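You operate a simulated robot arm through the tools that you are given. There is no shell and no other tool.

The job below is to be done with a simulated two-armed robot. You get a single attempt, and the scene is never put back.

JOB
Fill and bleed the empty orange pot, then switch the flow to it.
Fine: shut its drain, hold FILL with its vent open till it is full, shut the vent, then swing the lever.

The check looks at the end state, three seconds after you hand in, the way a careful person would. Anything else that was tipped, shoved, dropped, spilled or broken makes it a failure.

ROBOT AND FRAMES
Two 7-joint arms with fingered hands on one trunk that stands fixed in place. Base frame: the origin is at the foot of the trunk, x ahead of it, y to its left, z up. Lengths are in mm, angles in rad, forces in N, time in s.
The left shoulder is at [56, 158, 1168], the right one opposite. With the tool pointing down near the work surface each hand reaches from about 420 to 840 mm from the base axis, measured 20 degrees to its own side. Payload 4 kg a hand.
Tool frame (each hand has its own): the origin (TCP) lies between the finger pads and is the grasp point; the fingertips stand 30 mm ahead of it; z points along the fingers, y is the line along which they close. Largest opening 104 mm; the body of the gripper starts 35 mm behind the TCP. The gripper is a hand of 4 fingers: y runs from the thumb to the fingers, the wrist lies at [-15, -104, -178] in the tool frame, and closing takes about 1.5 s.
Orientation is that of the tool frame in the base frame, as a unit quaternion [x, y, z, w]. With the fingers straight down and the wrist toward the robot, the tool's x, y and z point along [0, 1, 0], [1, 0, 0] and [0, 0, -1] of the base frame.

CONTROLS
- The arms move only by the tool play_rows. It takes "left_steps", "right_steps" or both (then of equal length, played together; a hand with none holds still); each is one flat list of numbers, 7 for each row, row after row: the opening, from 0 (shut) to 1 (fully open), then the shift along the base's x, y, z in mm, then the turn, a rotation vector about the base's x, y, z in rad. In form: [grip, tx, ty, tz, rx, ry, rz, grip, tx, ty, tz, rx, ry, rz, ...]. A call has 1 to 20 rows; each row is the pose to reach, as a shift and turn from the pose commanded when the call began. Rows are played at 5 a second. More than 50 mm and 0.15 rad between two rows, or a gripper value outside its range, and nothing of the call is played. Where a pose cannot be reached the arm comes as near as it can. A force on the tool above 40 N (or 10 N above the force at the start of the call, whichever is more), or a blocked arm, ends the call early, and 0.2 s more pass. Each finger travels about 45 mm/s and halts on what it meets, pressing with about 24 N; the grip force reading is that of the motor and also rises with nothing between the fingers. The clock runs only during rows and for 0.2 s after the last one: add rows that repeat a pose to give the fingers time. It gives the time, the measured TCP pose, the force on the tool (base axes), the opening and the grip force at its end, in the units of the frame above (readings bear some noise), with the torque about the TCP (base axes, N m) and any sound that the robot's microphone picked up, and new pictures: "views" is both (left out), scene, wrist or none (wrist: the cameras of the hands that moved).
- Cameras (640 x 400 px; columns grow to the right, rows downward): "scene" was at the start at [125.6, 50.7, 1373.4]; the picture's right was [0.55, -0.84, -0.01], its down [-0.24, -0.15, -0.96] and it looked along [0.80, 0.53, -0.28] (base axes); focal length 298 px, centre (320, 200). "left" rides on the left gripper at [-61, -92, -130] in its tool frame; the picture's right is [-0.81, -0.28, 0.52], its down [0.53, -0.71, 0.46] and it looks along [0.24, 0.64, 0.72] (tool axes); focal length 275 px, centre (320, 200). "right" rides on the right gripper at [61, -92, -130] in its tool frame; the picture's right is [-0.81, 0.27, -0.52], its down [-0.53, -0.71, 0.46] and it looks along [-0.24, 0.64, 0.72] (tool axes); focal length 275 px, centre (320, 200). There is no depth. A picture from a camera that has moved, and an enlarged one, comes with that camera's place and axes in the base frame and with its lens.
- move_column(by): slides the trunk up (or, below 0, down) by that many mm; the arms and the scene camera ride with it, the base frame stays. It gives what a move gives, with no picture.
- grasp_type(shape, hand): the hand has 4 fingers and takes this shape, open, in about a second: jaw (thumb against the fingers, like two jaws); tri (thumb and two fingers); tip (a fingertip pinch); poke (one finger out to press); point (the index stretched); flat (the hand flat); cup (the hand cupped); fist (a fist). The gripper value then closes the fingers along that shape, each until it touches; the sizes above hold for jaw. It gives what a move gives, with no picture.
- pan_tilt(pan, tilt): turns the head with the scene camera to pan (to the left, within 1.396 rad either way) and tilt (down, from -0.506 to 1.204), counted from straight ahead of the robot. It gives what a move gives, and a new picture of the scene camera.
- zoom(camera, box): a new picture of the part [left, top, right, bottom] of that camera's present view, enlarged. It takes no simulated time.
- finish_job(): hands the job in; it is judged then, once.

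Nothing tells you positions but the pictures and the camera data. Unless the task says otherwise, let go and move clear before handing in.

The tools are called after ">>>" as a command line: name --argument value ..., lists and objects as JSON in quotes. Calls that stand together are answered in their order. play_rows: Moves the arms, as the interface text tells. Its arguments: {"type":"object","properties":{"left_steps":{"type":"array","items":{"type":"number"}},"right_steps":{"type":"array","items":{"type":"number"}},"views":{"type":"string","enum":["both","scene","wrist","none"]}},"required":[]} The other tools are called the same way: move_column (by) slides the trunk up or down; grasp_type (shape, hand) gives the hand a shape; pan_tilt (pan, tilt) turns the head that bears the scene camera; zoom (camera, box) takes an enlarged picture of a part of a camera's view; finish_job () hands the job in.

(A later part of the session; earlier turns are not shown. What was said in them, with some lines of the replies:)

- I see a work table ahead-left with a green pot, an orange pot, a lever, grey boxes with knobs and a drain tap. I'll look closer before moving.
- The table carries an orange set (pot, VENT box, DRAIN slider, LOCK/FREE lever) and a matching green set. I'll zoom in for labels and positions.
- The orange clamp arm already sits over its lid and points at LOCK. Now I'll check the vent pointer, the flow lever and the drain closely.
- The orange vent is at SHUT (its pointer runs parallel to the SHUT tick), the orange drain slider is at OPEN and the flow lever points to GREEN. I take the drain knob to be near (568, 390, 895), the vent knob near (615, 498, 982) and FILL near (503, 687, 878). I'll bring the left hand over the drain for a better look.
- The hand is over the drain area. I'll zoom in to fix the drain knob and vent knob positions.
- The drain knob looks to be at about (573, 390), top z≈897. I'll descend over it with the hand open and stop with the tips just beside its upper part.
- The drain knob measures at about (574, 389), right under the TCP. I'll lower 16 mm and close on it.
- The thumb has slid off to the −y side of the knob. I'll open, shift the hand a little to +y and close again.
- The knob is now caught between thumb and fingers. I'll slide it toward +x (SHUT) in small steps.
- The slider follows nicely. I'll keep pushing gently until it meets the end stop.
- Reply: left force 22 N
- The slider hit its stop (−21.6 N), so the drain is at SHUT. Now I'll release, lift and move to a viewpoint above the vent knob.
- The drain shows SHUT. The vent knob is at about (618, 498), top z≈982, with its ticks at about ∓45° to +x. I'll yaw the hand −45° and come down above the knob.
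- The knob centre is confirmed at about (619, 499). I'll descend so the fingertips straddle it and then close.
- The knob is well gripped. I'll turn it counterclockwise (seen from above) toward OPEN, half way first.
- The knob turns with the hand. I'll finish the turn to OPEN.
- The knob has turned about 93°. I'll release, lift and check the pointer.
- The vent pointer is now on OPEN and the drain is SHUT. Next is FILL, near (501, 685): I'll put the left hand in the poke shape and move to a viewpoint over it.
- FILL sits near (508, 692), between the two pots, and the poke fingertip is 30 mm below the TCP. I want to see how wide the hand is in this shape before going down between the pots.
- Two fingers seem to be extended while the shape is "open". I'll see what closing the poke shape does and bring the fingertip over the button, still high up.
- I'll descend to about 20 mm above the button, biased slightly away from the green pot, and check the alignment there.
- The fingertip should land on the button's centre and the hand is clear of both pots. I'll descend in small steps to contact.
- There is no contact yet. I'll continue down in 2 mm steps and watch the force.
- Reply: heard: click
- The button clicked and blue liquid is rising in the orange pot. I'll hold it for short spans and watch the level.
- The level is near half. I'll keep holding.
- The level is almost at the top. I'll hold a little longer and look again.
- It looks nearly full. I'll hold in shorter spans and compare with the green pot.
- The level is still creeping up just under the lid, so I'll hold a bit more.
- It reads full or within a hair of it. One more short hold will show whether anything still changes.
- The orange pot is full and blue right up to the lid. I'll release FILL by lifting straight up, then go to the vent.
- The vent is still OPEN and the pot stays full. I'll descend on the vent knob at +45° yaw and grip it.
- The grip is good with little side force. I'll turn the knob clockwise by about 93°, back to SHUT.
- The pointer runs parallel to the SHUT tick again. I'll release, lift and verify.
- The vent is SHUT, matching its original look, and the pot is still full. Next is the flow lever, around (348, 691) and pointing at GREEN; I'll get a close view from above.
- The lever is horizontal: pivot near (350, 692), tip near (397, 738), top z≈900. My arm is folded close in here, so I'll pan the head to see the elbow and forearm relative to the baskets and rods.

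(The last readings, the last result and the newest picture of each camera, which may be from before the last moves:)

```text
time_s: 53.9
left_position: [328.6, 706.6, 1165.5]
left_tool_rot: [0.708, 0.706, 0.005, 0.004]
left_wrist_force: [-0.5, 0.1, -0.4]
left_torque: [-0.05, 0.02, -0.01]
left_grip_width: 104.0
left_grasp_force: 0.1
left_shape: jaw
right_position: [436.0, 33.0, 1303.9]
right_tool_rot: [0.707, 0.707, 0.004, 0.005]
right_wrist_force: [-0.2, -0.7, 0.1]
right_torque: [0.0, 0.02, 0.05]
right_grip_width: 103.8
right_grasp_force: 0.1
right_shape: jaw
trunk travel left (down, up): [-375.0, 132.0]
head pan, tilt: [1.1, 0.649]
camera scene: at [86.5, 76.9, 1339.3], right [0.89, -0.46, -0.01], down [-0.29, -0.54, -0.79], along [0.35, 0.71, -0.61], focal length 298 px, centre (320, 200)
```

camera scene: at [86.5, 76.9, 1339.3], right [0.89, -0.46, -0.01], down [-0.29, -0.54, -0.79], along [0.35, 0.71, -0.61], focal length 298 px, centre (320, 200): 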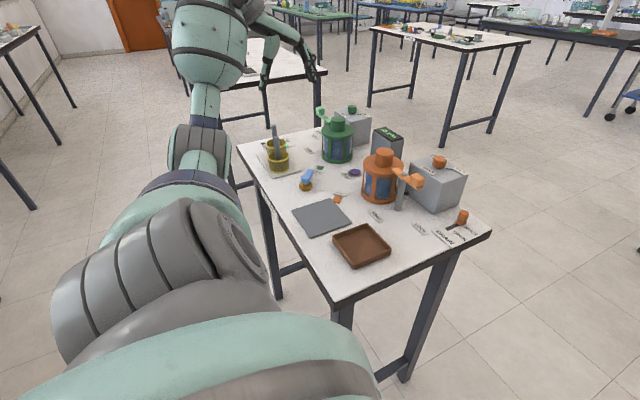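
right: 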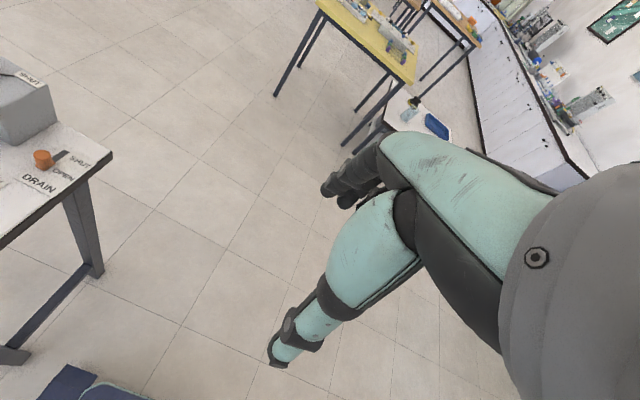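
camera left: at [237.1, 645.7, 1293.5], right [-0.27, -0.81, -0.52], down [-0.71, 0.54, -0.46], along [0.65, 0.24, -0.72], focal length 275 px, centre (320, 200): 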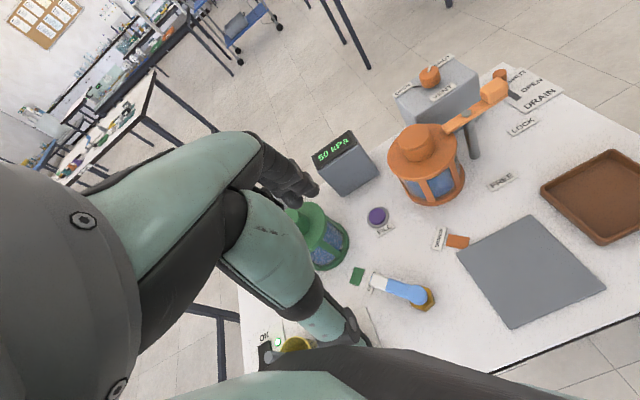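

The elbow hangs off the table and stays clear. My plan is to close the fingers, yaw the hand −20°, come down on the +y side of the lever arm clear of the basket, and sweep the lever round to ORANGE. First I'll go to a safe height above the start point.

>>> play_rows --left_steps '[0.6, 10, 12, -40, 0, 0, -0.09, 0.3, 20, 24, -80, 0, 0, -0.18, 0, 30, 36, -115, 0, 0, -0.27, 0, 39, 48, -145, 0, 0, -0.35, 0, 39, 48, -165, 0, 0, -0.35, 0, 39, 48, -165, 0, 0, -0.35, 0, 39, 48, -165, 0, 0, -0.35, 0, 39, 48, -165, 0, 0, -0.35]'

>>> zoom --camera "left" --box '[200, 160, 520, 400]'

>>> zoom --camera "scene" --box '[180, 60, 400, 220]'

```text
time_s: 55.7
left_position: [367.2, 752.3, 1001.0]
left_tool_rot: [0.82, 0.572, 0.002, 0.005]
left_wrist_force: [0.5, 0.1, -0.3]
left_torque: [0.0, 0.0, 0.01]
left_grip_width: 0.1
left_grasp_force: 23.6
left_shape: jaw
right_position: [436.5, 30.9, 1304.5]
right_tool_rot: [0.707, 0.707, 0.004, 0.005]
right_wrist_force: [-0.4, -0.7, 0.2]
right_torque: [-0.01, -0.01, 0.02]
right_grip_width: 103.8
right_grasp_force: 0.0
right_shape: jaw
trunk travel left (down, up): [-375.0, 132.0]
head pan, tilt: [1.1, 0.649]
camera scene: at [86.5, 76.8, 1339.3], right [0.89, -0.45, -0.01], down [-0.29, -0.54, -0.79], along [0.35, 0.71, -0.61], focal length 298 px, centre (320, 200)
camera left: at [260.5, 726.3, 1129.5], right [-0.53, -0.67, -0.52], down [-0.48, 0.75, -0.46], along [0.7, 0.0, -0.72], focal length 275 px, centre (320, 200)
```

scene: 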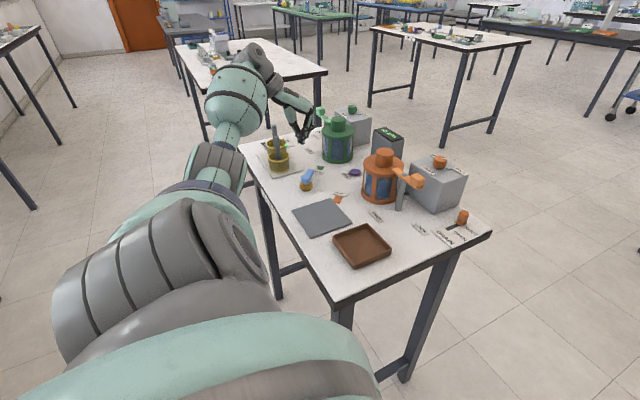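
left: 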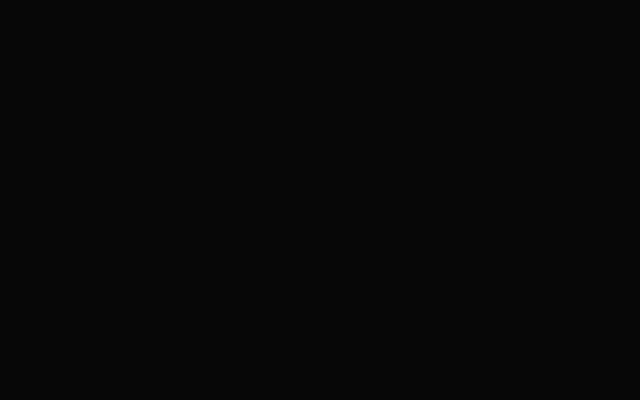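

```text
1.67 times, centred on (360, 280) of left
camera zoom: at [260.5, 726.3, 1129.5], right [-0.53, -0.67, -0.52], down [-0.48, 0.75, -0.46], along [0.7, 0.0, -0.72], focal length 459 px, centre (253, 67)
```

zoom: 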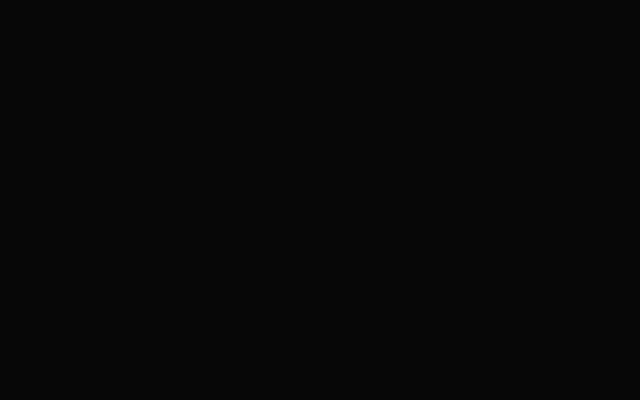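

```text
2.50 times, centred on (290, 140) of scene
camera zoom: at [86.5, 76.8, 1339.3], right [0.89, -0.45, -0.01], down [-0.29, -0.54, -0.79], along [0.35, 0.71, -0.61], focal length 744 px, centre (395, 350)
```

zoom: 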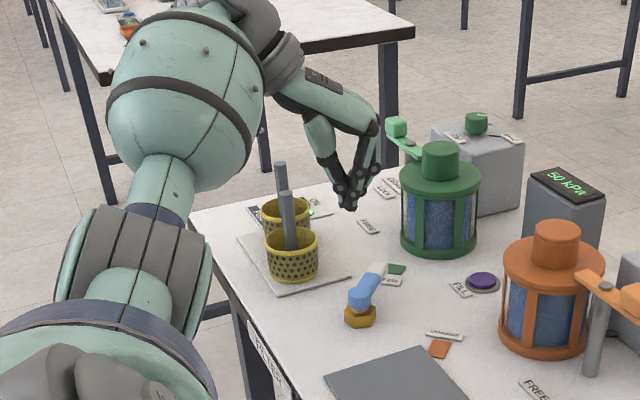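

The wrist camera is now blocked by my own forearm, but the head camera gives a good view. I'll descend part way next to the lever and check the clearance to the basket.

>>> play_rows --left_steps '[0, -1, 2, -20, 0, 0, 0, 0, -2, 4, -40, 0, 0, 0, 0, -2, 4, -60, 0, 0, 0, 0, -2, 4, -65, 0, 0, 0]'

>>> zoom --camera "scene" --box '[230, 110, 370, 210]'

```text
time_s: 56.7
left_position: [365.8, 759.5, 933.2]
left_tool_rot: [0.82, 0.572, 0.003, 0.005]
left_wrist_force: [0.5, -0.1, 0.4]
left_torque: [0.01, -0.02, 0.04]
left_grip_width: 0.0
left_grasp_force: 23.5
left_shape: jaw
right_position: [436.1, 33.0, 1303.8]
right_tool_rot: [0.707, 0.707, 0.003, 0.004]
right_wrist_force: [0.2, 0.4, 0.0]
right_torque: [0.03, 0.0, 0.0]
right_grip_width: 103.9
right_grasp_force: 0.0
right_shape: jaw
trunk travel left (down, up): [-375.0, 132.0]
head pan, tilt: [1.1, 0.649]
camera scene: at [86.6, 76.9, 1339.3], right [0.89, -0.45, -0.01], down [-0.29, -0.54, -0.79], along [0.35, 0.71, -0.61], focal length 298 px, centre (320, 200)
camera left: at [258.9, 732.7, 1062.8], right [-0.53, -0.67, -0.52], down [-0.48, 0.75, -0.46], along [0.7, 0.0, -0.72], focal length 275 px, centre (320, 200)
```

scene: 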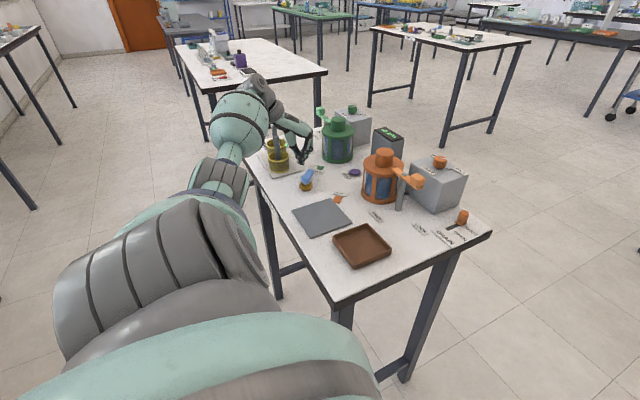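
left: 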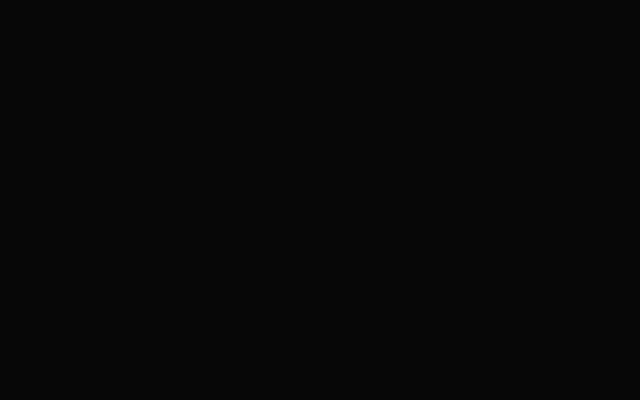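

```text
4.00 times, centred on (300, 160) of scene
camera zoom: at [86.6, 76.9, 1339.3], right [0.89, -0.45, -0.01], down [-0.29, -0.54, -0.79], along [0.35, 0.71, -0.61], focal length 1191 px, centre (400, 360)
```

zoom: 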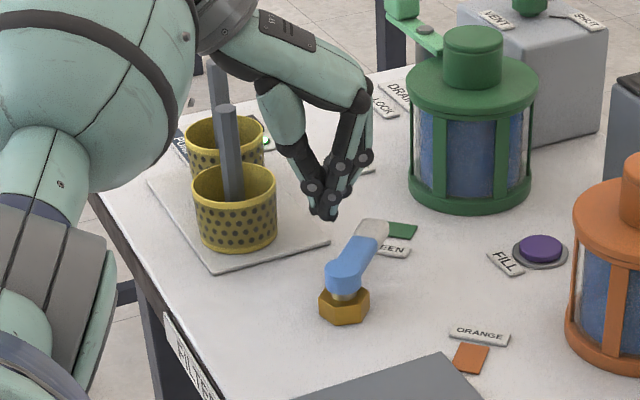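

The fingers are centred between the basket and the lever with room on both sides. I'll descend the last 25 mm.

>>> play_rows --left_steps '[0, 0, -1, -10, 0, 0, 0, 0, 0, -1, -20, 0, 0, 0, 0, 0, -1, -25, 0, 0, 0]' --views "scene"

>>> zoom --camera "scene" --box '[250, 130, 350, 200]'

```text
time_s: 57.5
left_position: [367.0, 757.6, 910.6]
left_tool_rot: [0.82, 0.572, 0.005, 0.005]
left_wrist_force: [-0.8, -0.3, -0.9]
left_torque: [0.04, 0.0, 0.01]
left_grip_width: 0.0
left_grasp_force: 24.4
left_shape: jaw
right_position: [436.8, 31.1, 1304.2]
right_tool_rot: [0.707, 0.707, 0.003, 0.005]
right_wrist_force: [0.2, -0.6, -0.2]
right_torque: [0.06, -0.01, -0.01]
right_grip_width: 103.8
right_grasp_force: 0.2
right_shape: jaw
trunk travel left (down, up): [-375.0, 132.0]
head pan, tilt: [1.1, 0.649]
camera scene: at [86.5, 76.8, 1339.3], right [0.89, -0.45, -0.01], down [-0.29, -0.54, -0.79], along [0.35, 0.71, -0.61], focal length 298 px, centre (320, 200)
```

scene: 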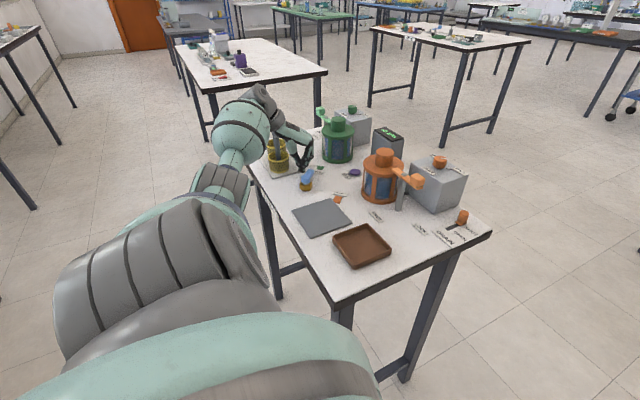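

```text
5.71 times, centred on (300, 165) of scene
camera zoom: at [86.5, 76.8, 1339.3], right [0.89, -0.45, -0.01], down [-0.29, -0.54, -0.79], along [0.35, 0.71, -0.61], focal length 1701 px, centre (434, 400)
```

zoom: 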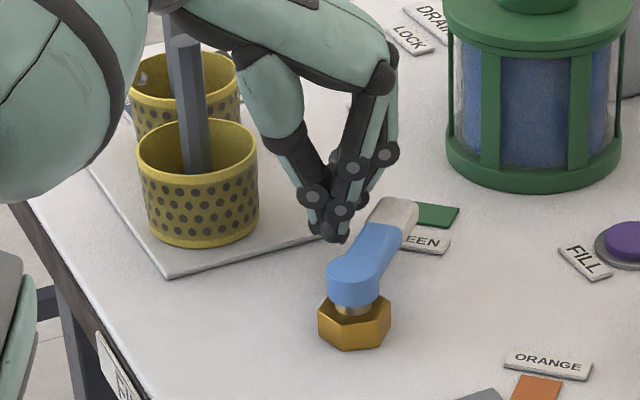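

The fingertips sit beside the lever arm near its end. I'll start sweeping along an arc about the pivot, toward ORANGE.

>>> play_rows --left_steps '[0, 0, -3.7, 0, 0, 0, 0, 0, 5.4, -5.4, 0, 0, 0, 0, 0, 10.5, -7.5, 0, 0, 0, 0, 0, 15.5, -10.1, 0, 0, 0, 0, 0, 20.2, -13.1, 0, 0, 0, 0, 0, 24.6, -16.5, 0, 0, 0, 0, 0, 28.8, -20.2, 0, 0, 0, 0, 0, 32.5, -24.4, 0, 0, 0, 0, 0, 35.9, -28.8, 0, 0, 0, 0, 0, 38.9, -33.5, 0, 0, 0, 0]' --views "scene"

>>> zoom --camera "scene" --box '[250, 130, 370, 210]'

```text
time_s: 59.7
left_position: [405.0, 723.2, 912.6]
left_tool_rot: [0.82, 0.572, 0.003, 0.005]
left_wrist_force: [-0.8, 1.7, 0.2]
left_torque: [0.0, -0.03, 0.01]
left_grip_width: 0.0
left_grasp_force: 23.5
left_shape: jaw
right_position: [436.0, 31.3, 1304.3]
right_tool_rot: [0.707, 0.707, 0.003, 0.005]
right_wrist_force: [-0.1, -0.3, 0.3]
right_torque: [0.02, 0.0, 0.01]
right_grip_width: 104.0
right_grasp_force: 0.1
right_shape: jaw
trunk travel left (down, up): [-375.0, 132.0]
head pan, tilt: [1.1, 0.649]
camera scene: at [86.6, 76.9, 1339.3], right [0.89, -0.45, -0.01], down [-0.29, -0.54, -0.79], along [0.35, 0.71, -0.61], focal length 298 px, centre (320, 200)
```

scene: 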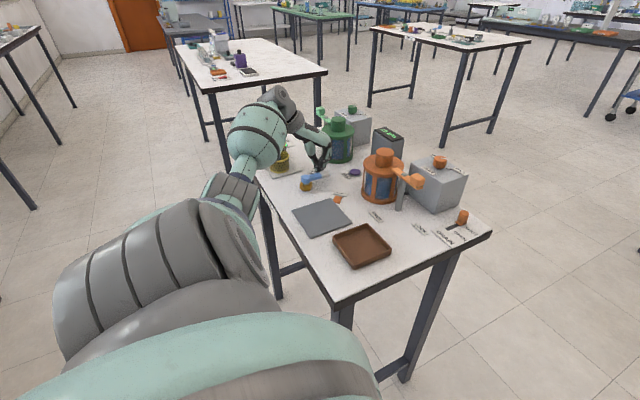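

```text
5.00 times, centred on (310, 170) of scene
camera zoom: at [86.6, 76.9, 1339.3], right [0.89, -0.45, -0.01], down [-0.29, -0.54, -0.79], along [0.35, 0.71, -0.61], focal length 1489 px, centre (370, 350)
```

zoom: 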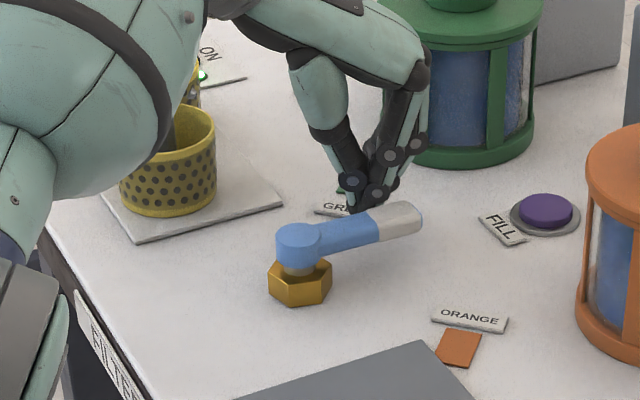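

The lever swings freely and is half way. I'll continue along the arc.

>>> play_rows --left_steps '[0, 2.6, -5, 0, 0, 0, 0, 0, 4.7, -10.1, 0, 0, 0, 0, 0, 6.4, -15.4, 0, 0, 0, 0, 0, 7.6, -20.9, 0, 0, 0, 0, 0, 8.4, -26.4, 0, 0, 0, 0, 0, 8.6, -32, 0, 0, 0, 0, 0, 8.4, -37.6, 0, 0, 0, 0, 0, 7.6, -43.1, 0, 0, 0, 0, 0, 6.4, -48.6, 0, 0, 0, 0]' --views "scene"

>>> zoom --camera "scene" --box '[250, 130, 370, 210]'

```text
time_s: 61.7
left_position: [410.8, 675.8, 910.6]
left_tool_rot: [0.821, 0.571, 0.004, 0.005]
left_wrist_force: [0.4, -0.3, 0.1]
left_torque: [0.01, 0.0, 0.02]
left_grip_width: 0.0
left_grasp_force: 24.0
left_shape: jaw
right_position: [435.4, 32.6, 1304.0]
right_tool_rot: [0.707, 0.707, 0.003, 0.004]
right_wrist_force: [-0.4, 1.0, -0.2]
right_torque: [0.0, -0.02, -0.01]
right_grip_width: 103.9
right_grasp_force: 0.1
right_shape: jaw
trunk travel left (down, up): [-375.0, 132.0]
head pan, tilt: [1.1, 0.649]
camera scene: at [86.5, 76.7, 1339.3], right [0.89, -0.45, -0.01], down [-0.29, -0.54, -0.79], along [0.35, 0.71, -0.61], focal length 298 px, centre (320, 200)
```

scene: 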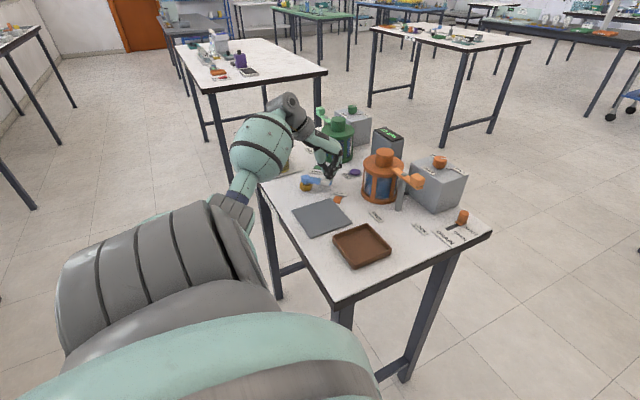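

```text
5.00 times, centred on (310, 170) of scene
camera zoom: at [86.5, 76.7, 1339.3], right [0.89, -0.45, -0.01], down [-0.29, -0.54, -0.79], along [0.35, 0.71, -0.61], focal length 1489 px, centre (370, 350)
```

zoom: 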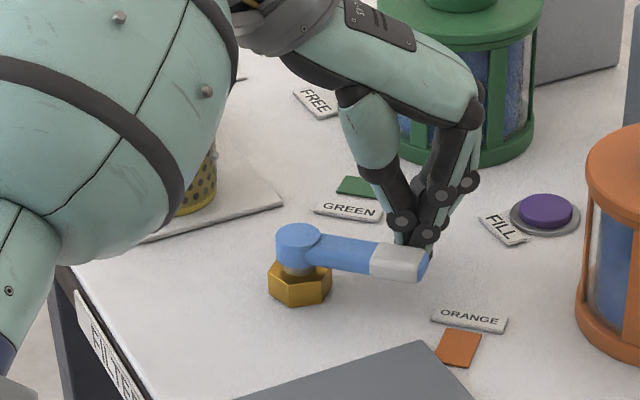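

The lever now points about −44°, in line with the ORANGE label. I'll nudge it a few mm more to see whether it sits at its stop.

>>> play_rows --left_steps '[0, -1.5, -1.5, 0, 0, 0, 0, 0, -3, -3, 0, 0, 0, 0, 0, -4.5, -4.5, 0, 0, 0, 0, 0, -4.5, -4.5, 0, 0, 0, 0]' --views "scene"

>>> zoom --camera "scene" --box '[250, 130, 370, 210]'

```text
time_s: 62.7
left_position: [408.1, 672.0, 909.9]
left_tool_rot: [0.82, 0.573, 0.004, 0.005]
left_wrist_force: [7.8, 11.0, 2.8]
left_torque: [0.2, -0.18, 0.09]
left_grip_width: 0.2
left_grasp_force: 23.8
left_shape: jaw
right_position: [437.5, 34.4, 1302.8]
right_tool_rot: [0.707, 0.707, 0.003, 0.004]
right_wrist_force: [-0.3, 0.7, -0.3]
right_torque: [-0.03, 0.0, 0.03]
right_grip_width: 104.1
right_grasp_force: 0.2
right_shape: jaw
trunk travel left (down, up): [-375.0, 132.0]
head pan, tilt: [1.1, 0.649]
camera scene: at [87.7, 78.1, 1339.1], right [0.89, -0.45, -0.01], down [-0.29, -0.54, -0.79], along [0.35, 0.71, -0.61], focal length 298 px, centre (320, 200)
```

scene: 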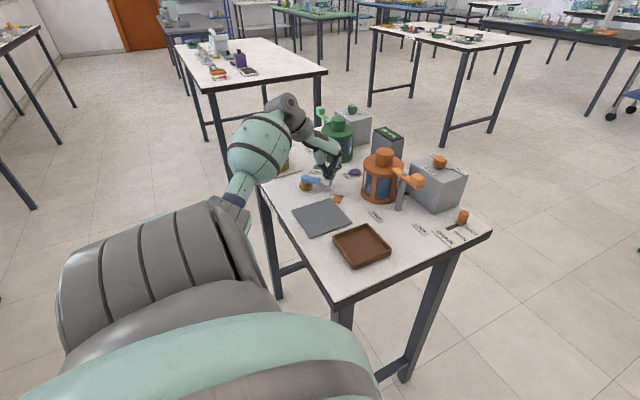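

```text
5.00 times, centred on (310, 170) of scene
camera zoom: at [87.7, 78.1, 1339.1], right [0.89, -0.45, -0.01], down [-0.29, -0.54, -0.79], along [0.35, 0.71, -0.61], focal length 1489 px, centre (370, 350)
```

zoom: 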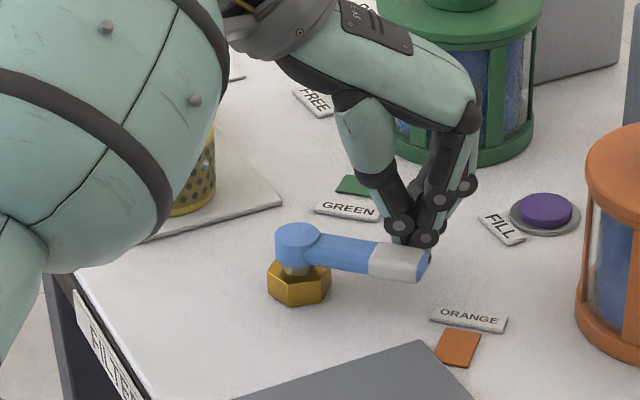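

The force rose to about 13 N with no further motion, so the lever is against its ORANGE stop. I'll back off sideways, lift clear and retract.

>>> play_rows --left_steps '[0, 4, 4, 0, 0, 0, 0, 0, 10, 10, 0, 0, 0, 0, 0, 10, 10, 30, 0, 0, 0, 0, 10, 10, 75, 0, 0, 0, 0, 10, 10, 120, 0, 0, 0, 0, 10, 10, 165, 0, 0, 0, 0, 5, -10, 205, 0, 0, 0.1, 0, 0, -40, 240, 0, 0, 0.2, 0, -10, -75, 270, 0, 0, 0.3, 0, -25, -110, 300, 0, 0, 0.35, 0, -40, -145, 330, 0, 0, 0.35, 0, -55, -180, 360, 0, 0, 0.35, 0, -70, -205, 385, 0, 0, 0.35, 0, -70, -205, 385, 0, 0, 0.35]' --views "both"

>>> pan_tilt --pan 0.58 --tilt 0.75

>>> zoom --camera "scene" --box '[40, 70, 230, 220]'

>>> zoom --camera "scene" --box '[180, 80, 350, 200]'

>>> zoom --camera "scene" --box '[120, 140, 220, 210]'

```text
time_s: 65.7
left_position: [341.6, 463.2, 1294.5]
left_tool_rot: [0.708, 0.706, 0.004, 0.004]
left_wrist_force: [0.1, 0.6, 0.3]
left_torque: [-0.03, 0.02, -0.03]
left_grip_width: 0.0
left_grasp_force: 23.6
left_shape: jaw
right_position: [438.3, 33.9, 1302.8]
right_tool_rot: [0.707, 0.707, 0.002, 0.005]
right_wrist_force: [-0.3, 0.2, -0.5]
right_torque: [-0.01, -0.01, -0.02]
right_grip_width: 104.0
right_grasp_force: 0.1
right_shape: jaw
trunk travel left (down, up): [-375.0, 132.0]
head pan, tilt: [1.1, 0.649]
camera scene: at [88.6, 77.9, 1339.0], right [0.89, -0.45, -0.01], down [-0.29, -0.54, -0.79], along [0.35, 0.71, -0.61], focal length 298 px, centre (320, 200)
camera left: at [248.9, 402.2, 1422.9], right [-0.27, -0.81, -0.52], down [-0.71, 0.54, -0.46], along [0.65, 0.24, -0.72], focal length 275 px, centre (320, 200)
```

scene: 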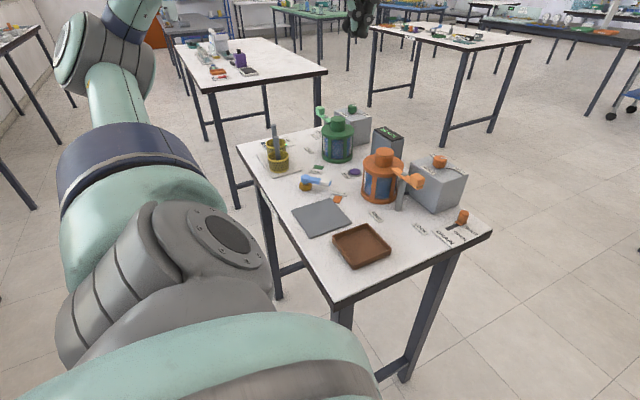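
left: 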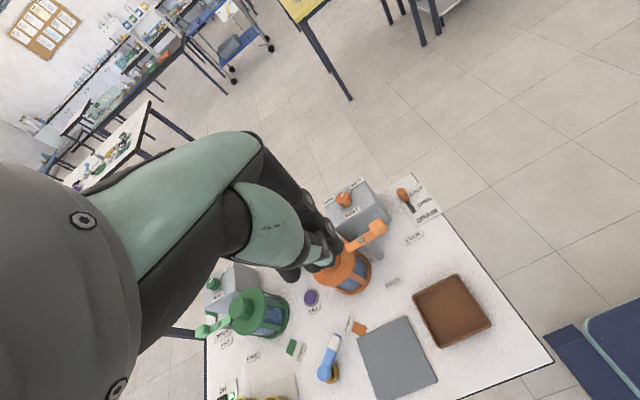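

```text
time_s: 66.6
left_position: [338.6, 462.3, 1296.1]
left_tool_rot: [0.709, 0.706, 0.004, 0.004]
left_wrist_force: [0.1, -0.1, 0.6]
left_torque: [0.03, 0.03, -0.03]
left_grip_width: 0.0
left_grasp_force: 24.4
left_shape: jaw
right_position: [436.3, 32.8, 1303.4]
right_tool_rot: [0.707, 0.707, 0.004, 0.005]
right_wrist_force: [0.0, 0.2, -0.9]
right_torque: [0.0, 0.0, 0.0]
right_grip_width: 103.9
right_grasp_force: 0.0
right_shape: jaw
trunk travel left (down, up): [-375.0, 132.0]
head pan, tilt: [0.579, 0.75]
camera scene: at [115.7, 44.8, 1330.4], right [0.55, -0.84, -0.01], down [-0.58, -0.37, -0.72], along [0.6, 0.4, -0.69], focal length 298 px, centre (320, 200)
```

scene: 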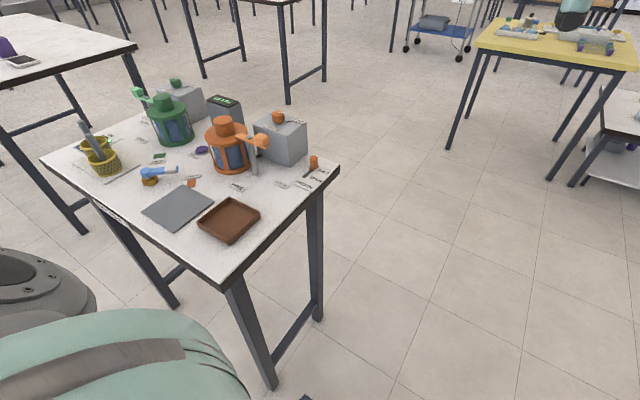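

```text
2.67 times, centred on (135, 145) of scene
camera zoom: at [115.7, 44.8, 1330.4], right [0.55, -0.84, -0.01], down [-0.58, -0.37, -0.72], along [0.6, 0.4, -0.69], focal length 794 px, centre (813, 347)
```

zoom: 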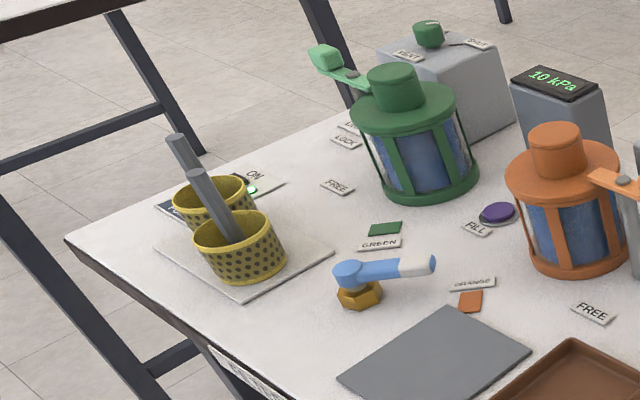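

```text
3.33 times, centred on (265, 140) of scene
camera zoom: at [115.7, 44.8, 1330.4], right [0.55, -0.84, -0.01], down [-0.58, -0.37, -0.72], along [0.6, 0.4, -0.69], focal length 992 px, centre (503, 400)
```

zoom: 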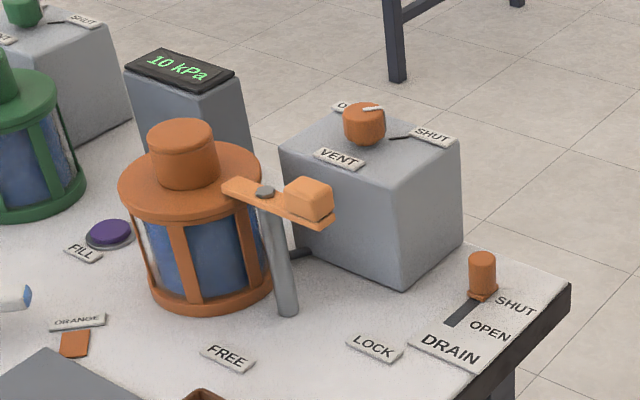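

```text
5.71 times, centred on (170, 175) of scene
camera zoom: at [115.7, 44.8, 1330.4], right [0.55, -0.84, -0.01], down [-0.58, -0.37, -0.72], along [0.6, 0.4, -0.69], focal length 1701 px, centre (1177, 343)
```

zoom: 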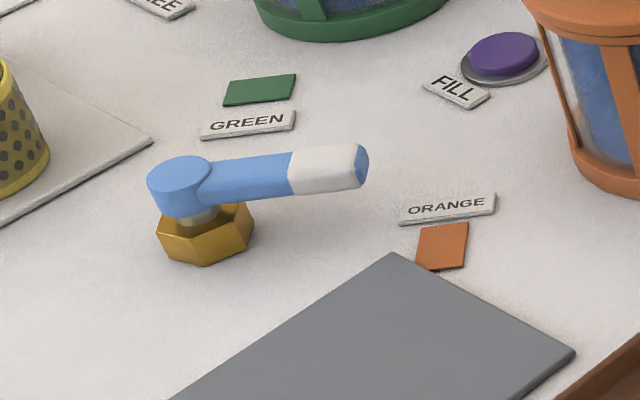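

The gauge has dropped from 50 to 10 kPa and the lever points at ORANGE. The orange pot is full with its vent and drain SHUT, and the rest of the bench looks undisturbed. Both hands are clear, so I'm handing in.

>>> finish_job

```text
The job is handed in.
```

The orange pot is filled, bled and now carrying the flow. The job is handed in, but I don't have the check's verdict.

- **Drain:** I slid it to SHUT until it met its end stop.
- **Fill and vent:** I opened the vent and held FILL until the liquid reached the lid. Then I turned the vent back to SHUT.
- **Lever:** I swung it from GREEN to ORANGE until it met its stop. The gauge dropped from 50 to 10 kPa afterwards, which fits the flow having switched.

In the last pictures nothing else on the bench looked tipped, moved or spilled. Both hands were clear of the table at hand-in.
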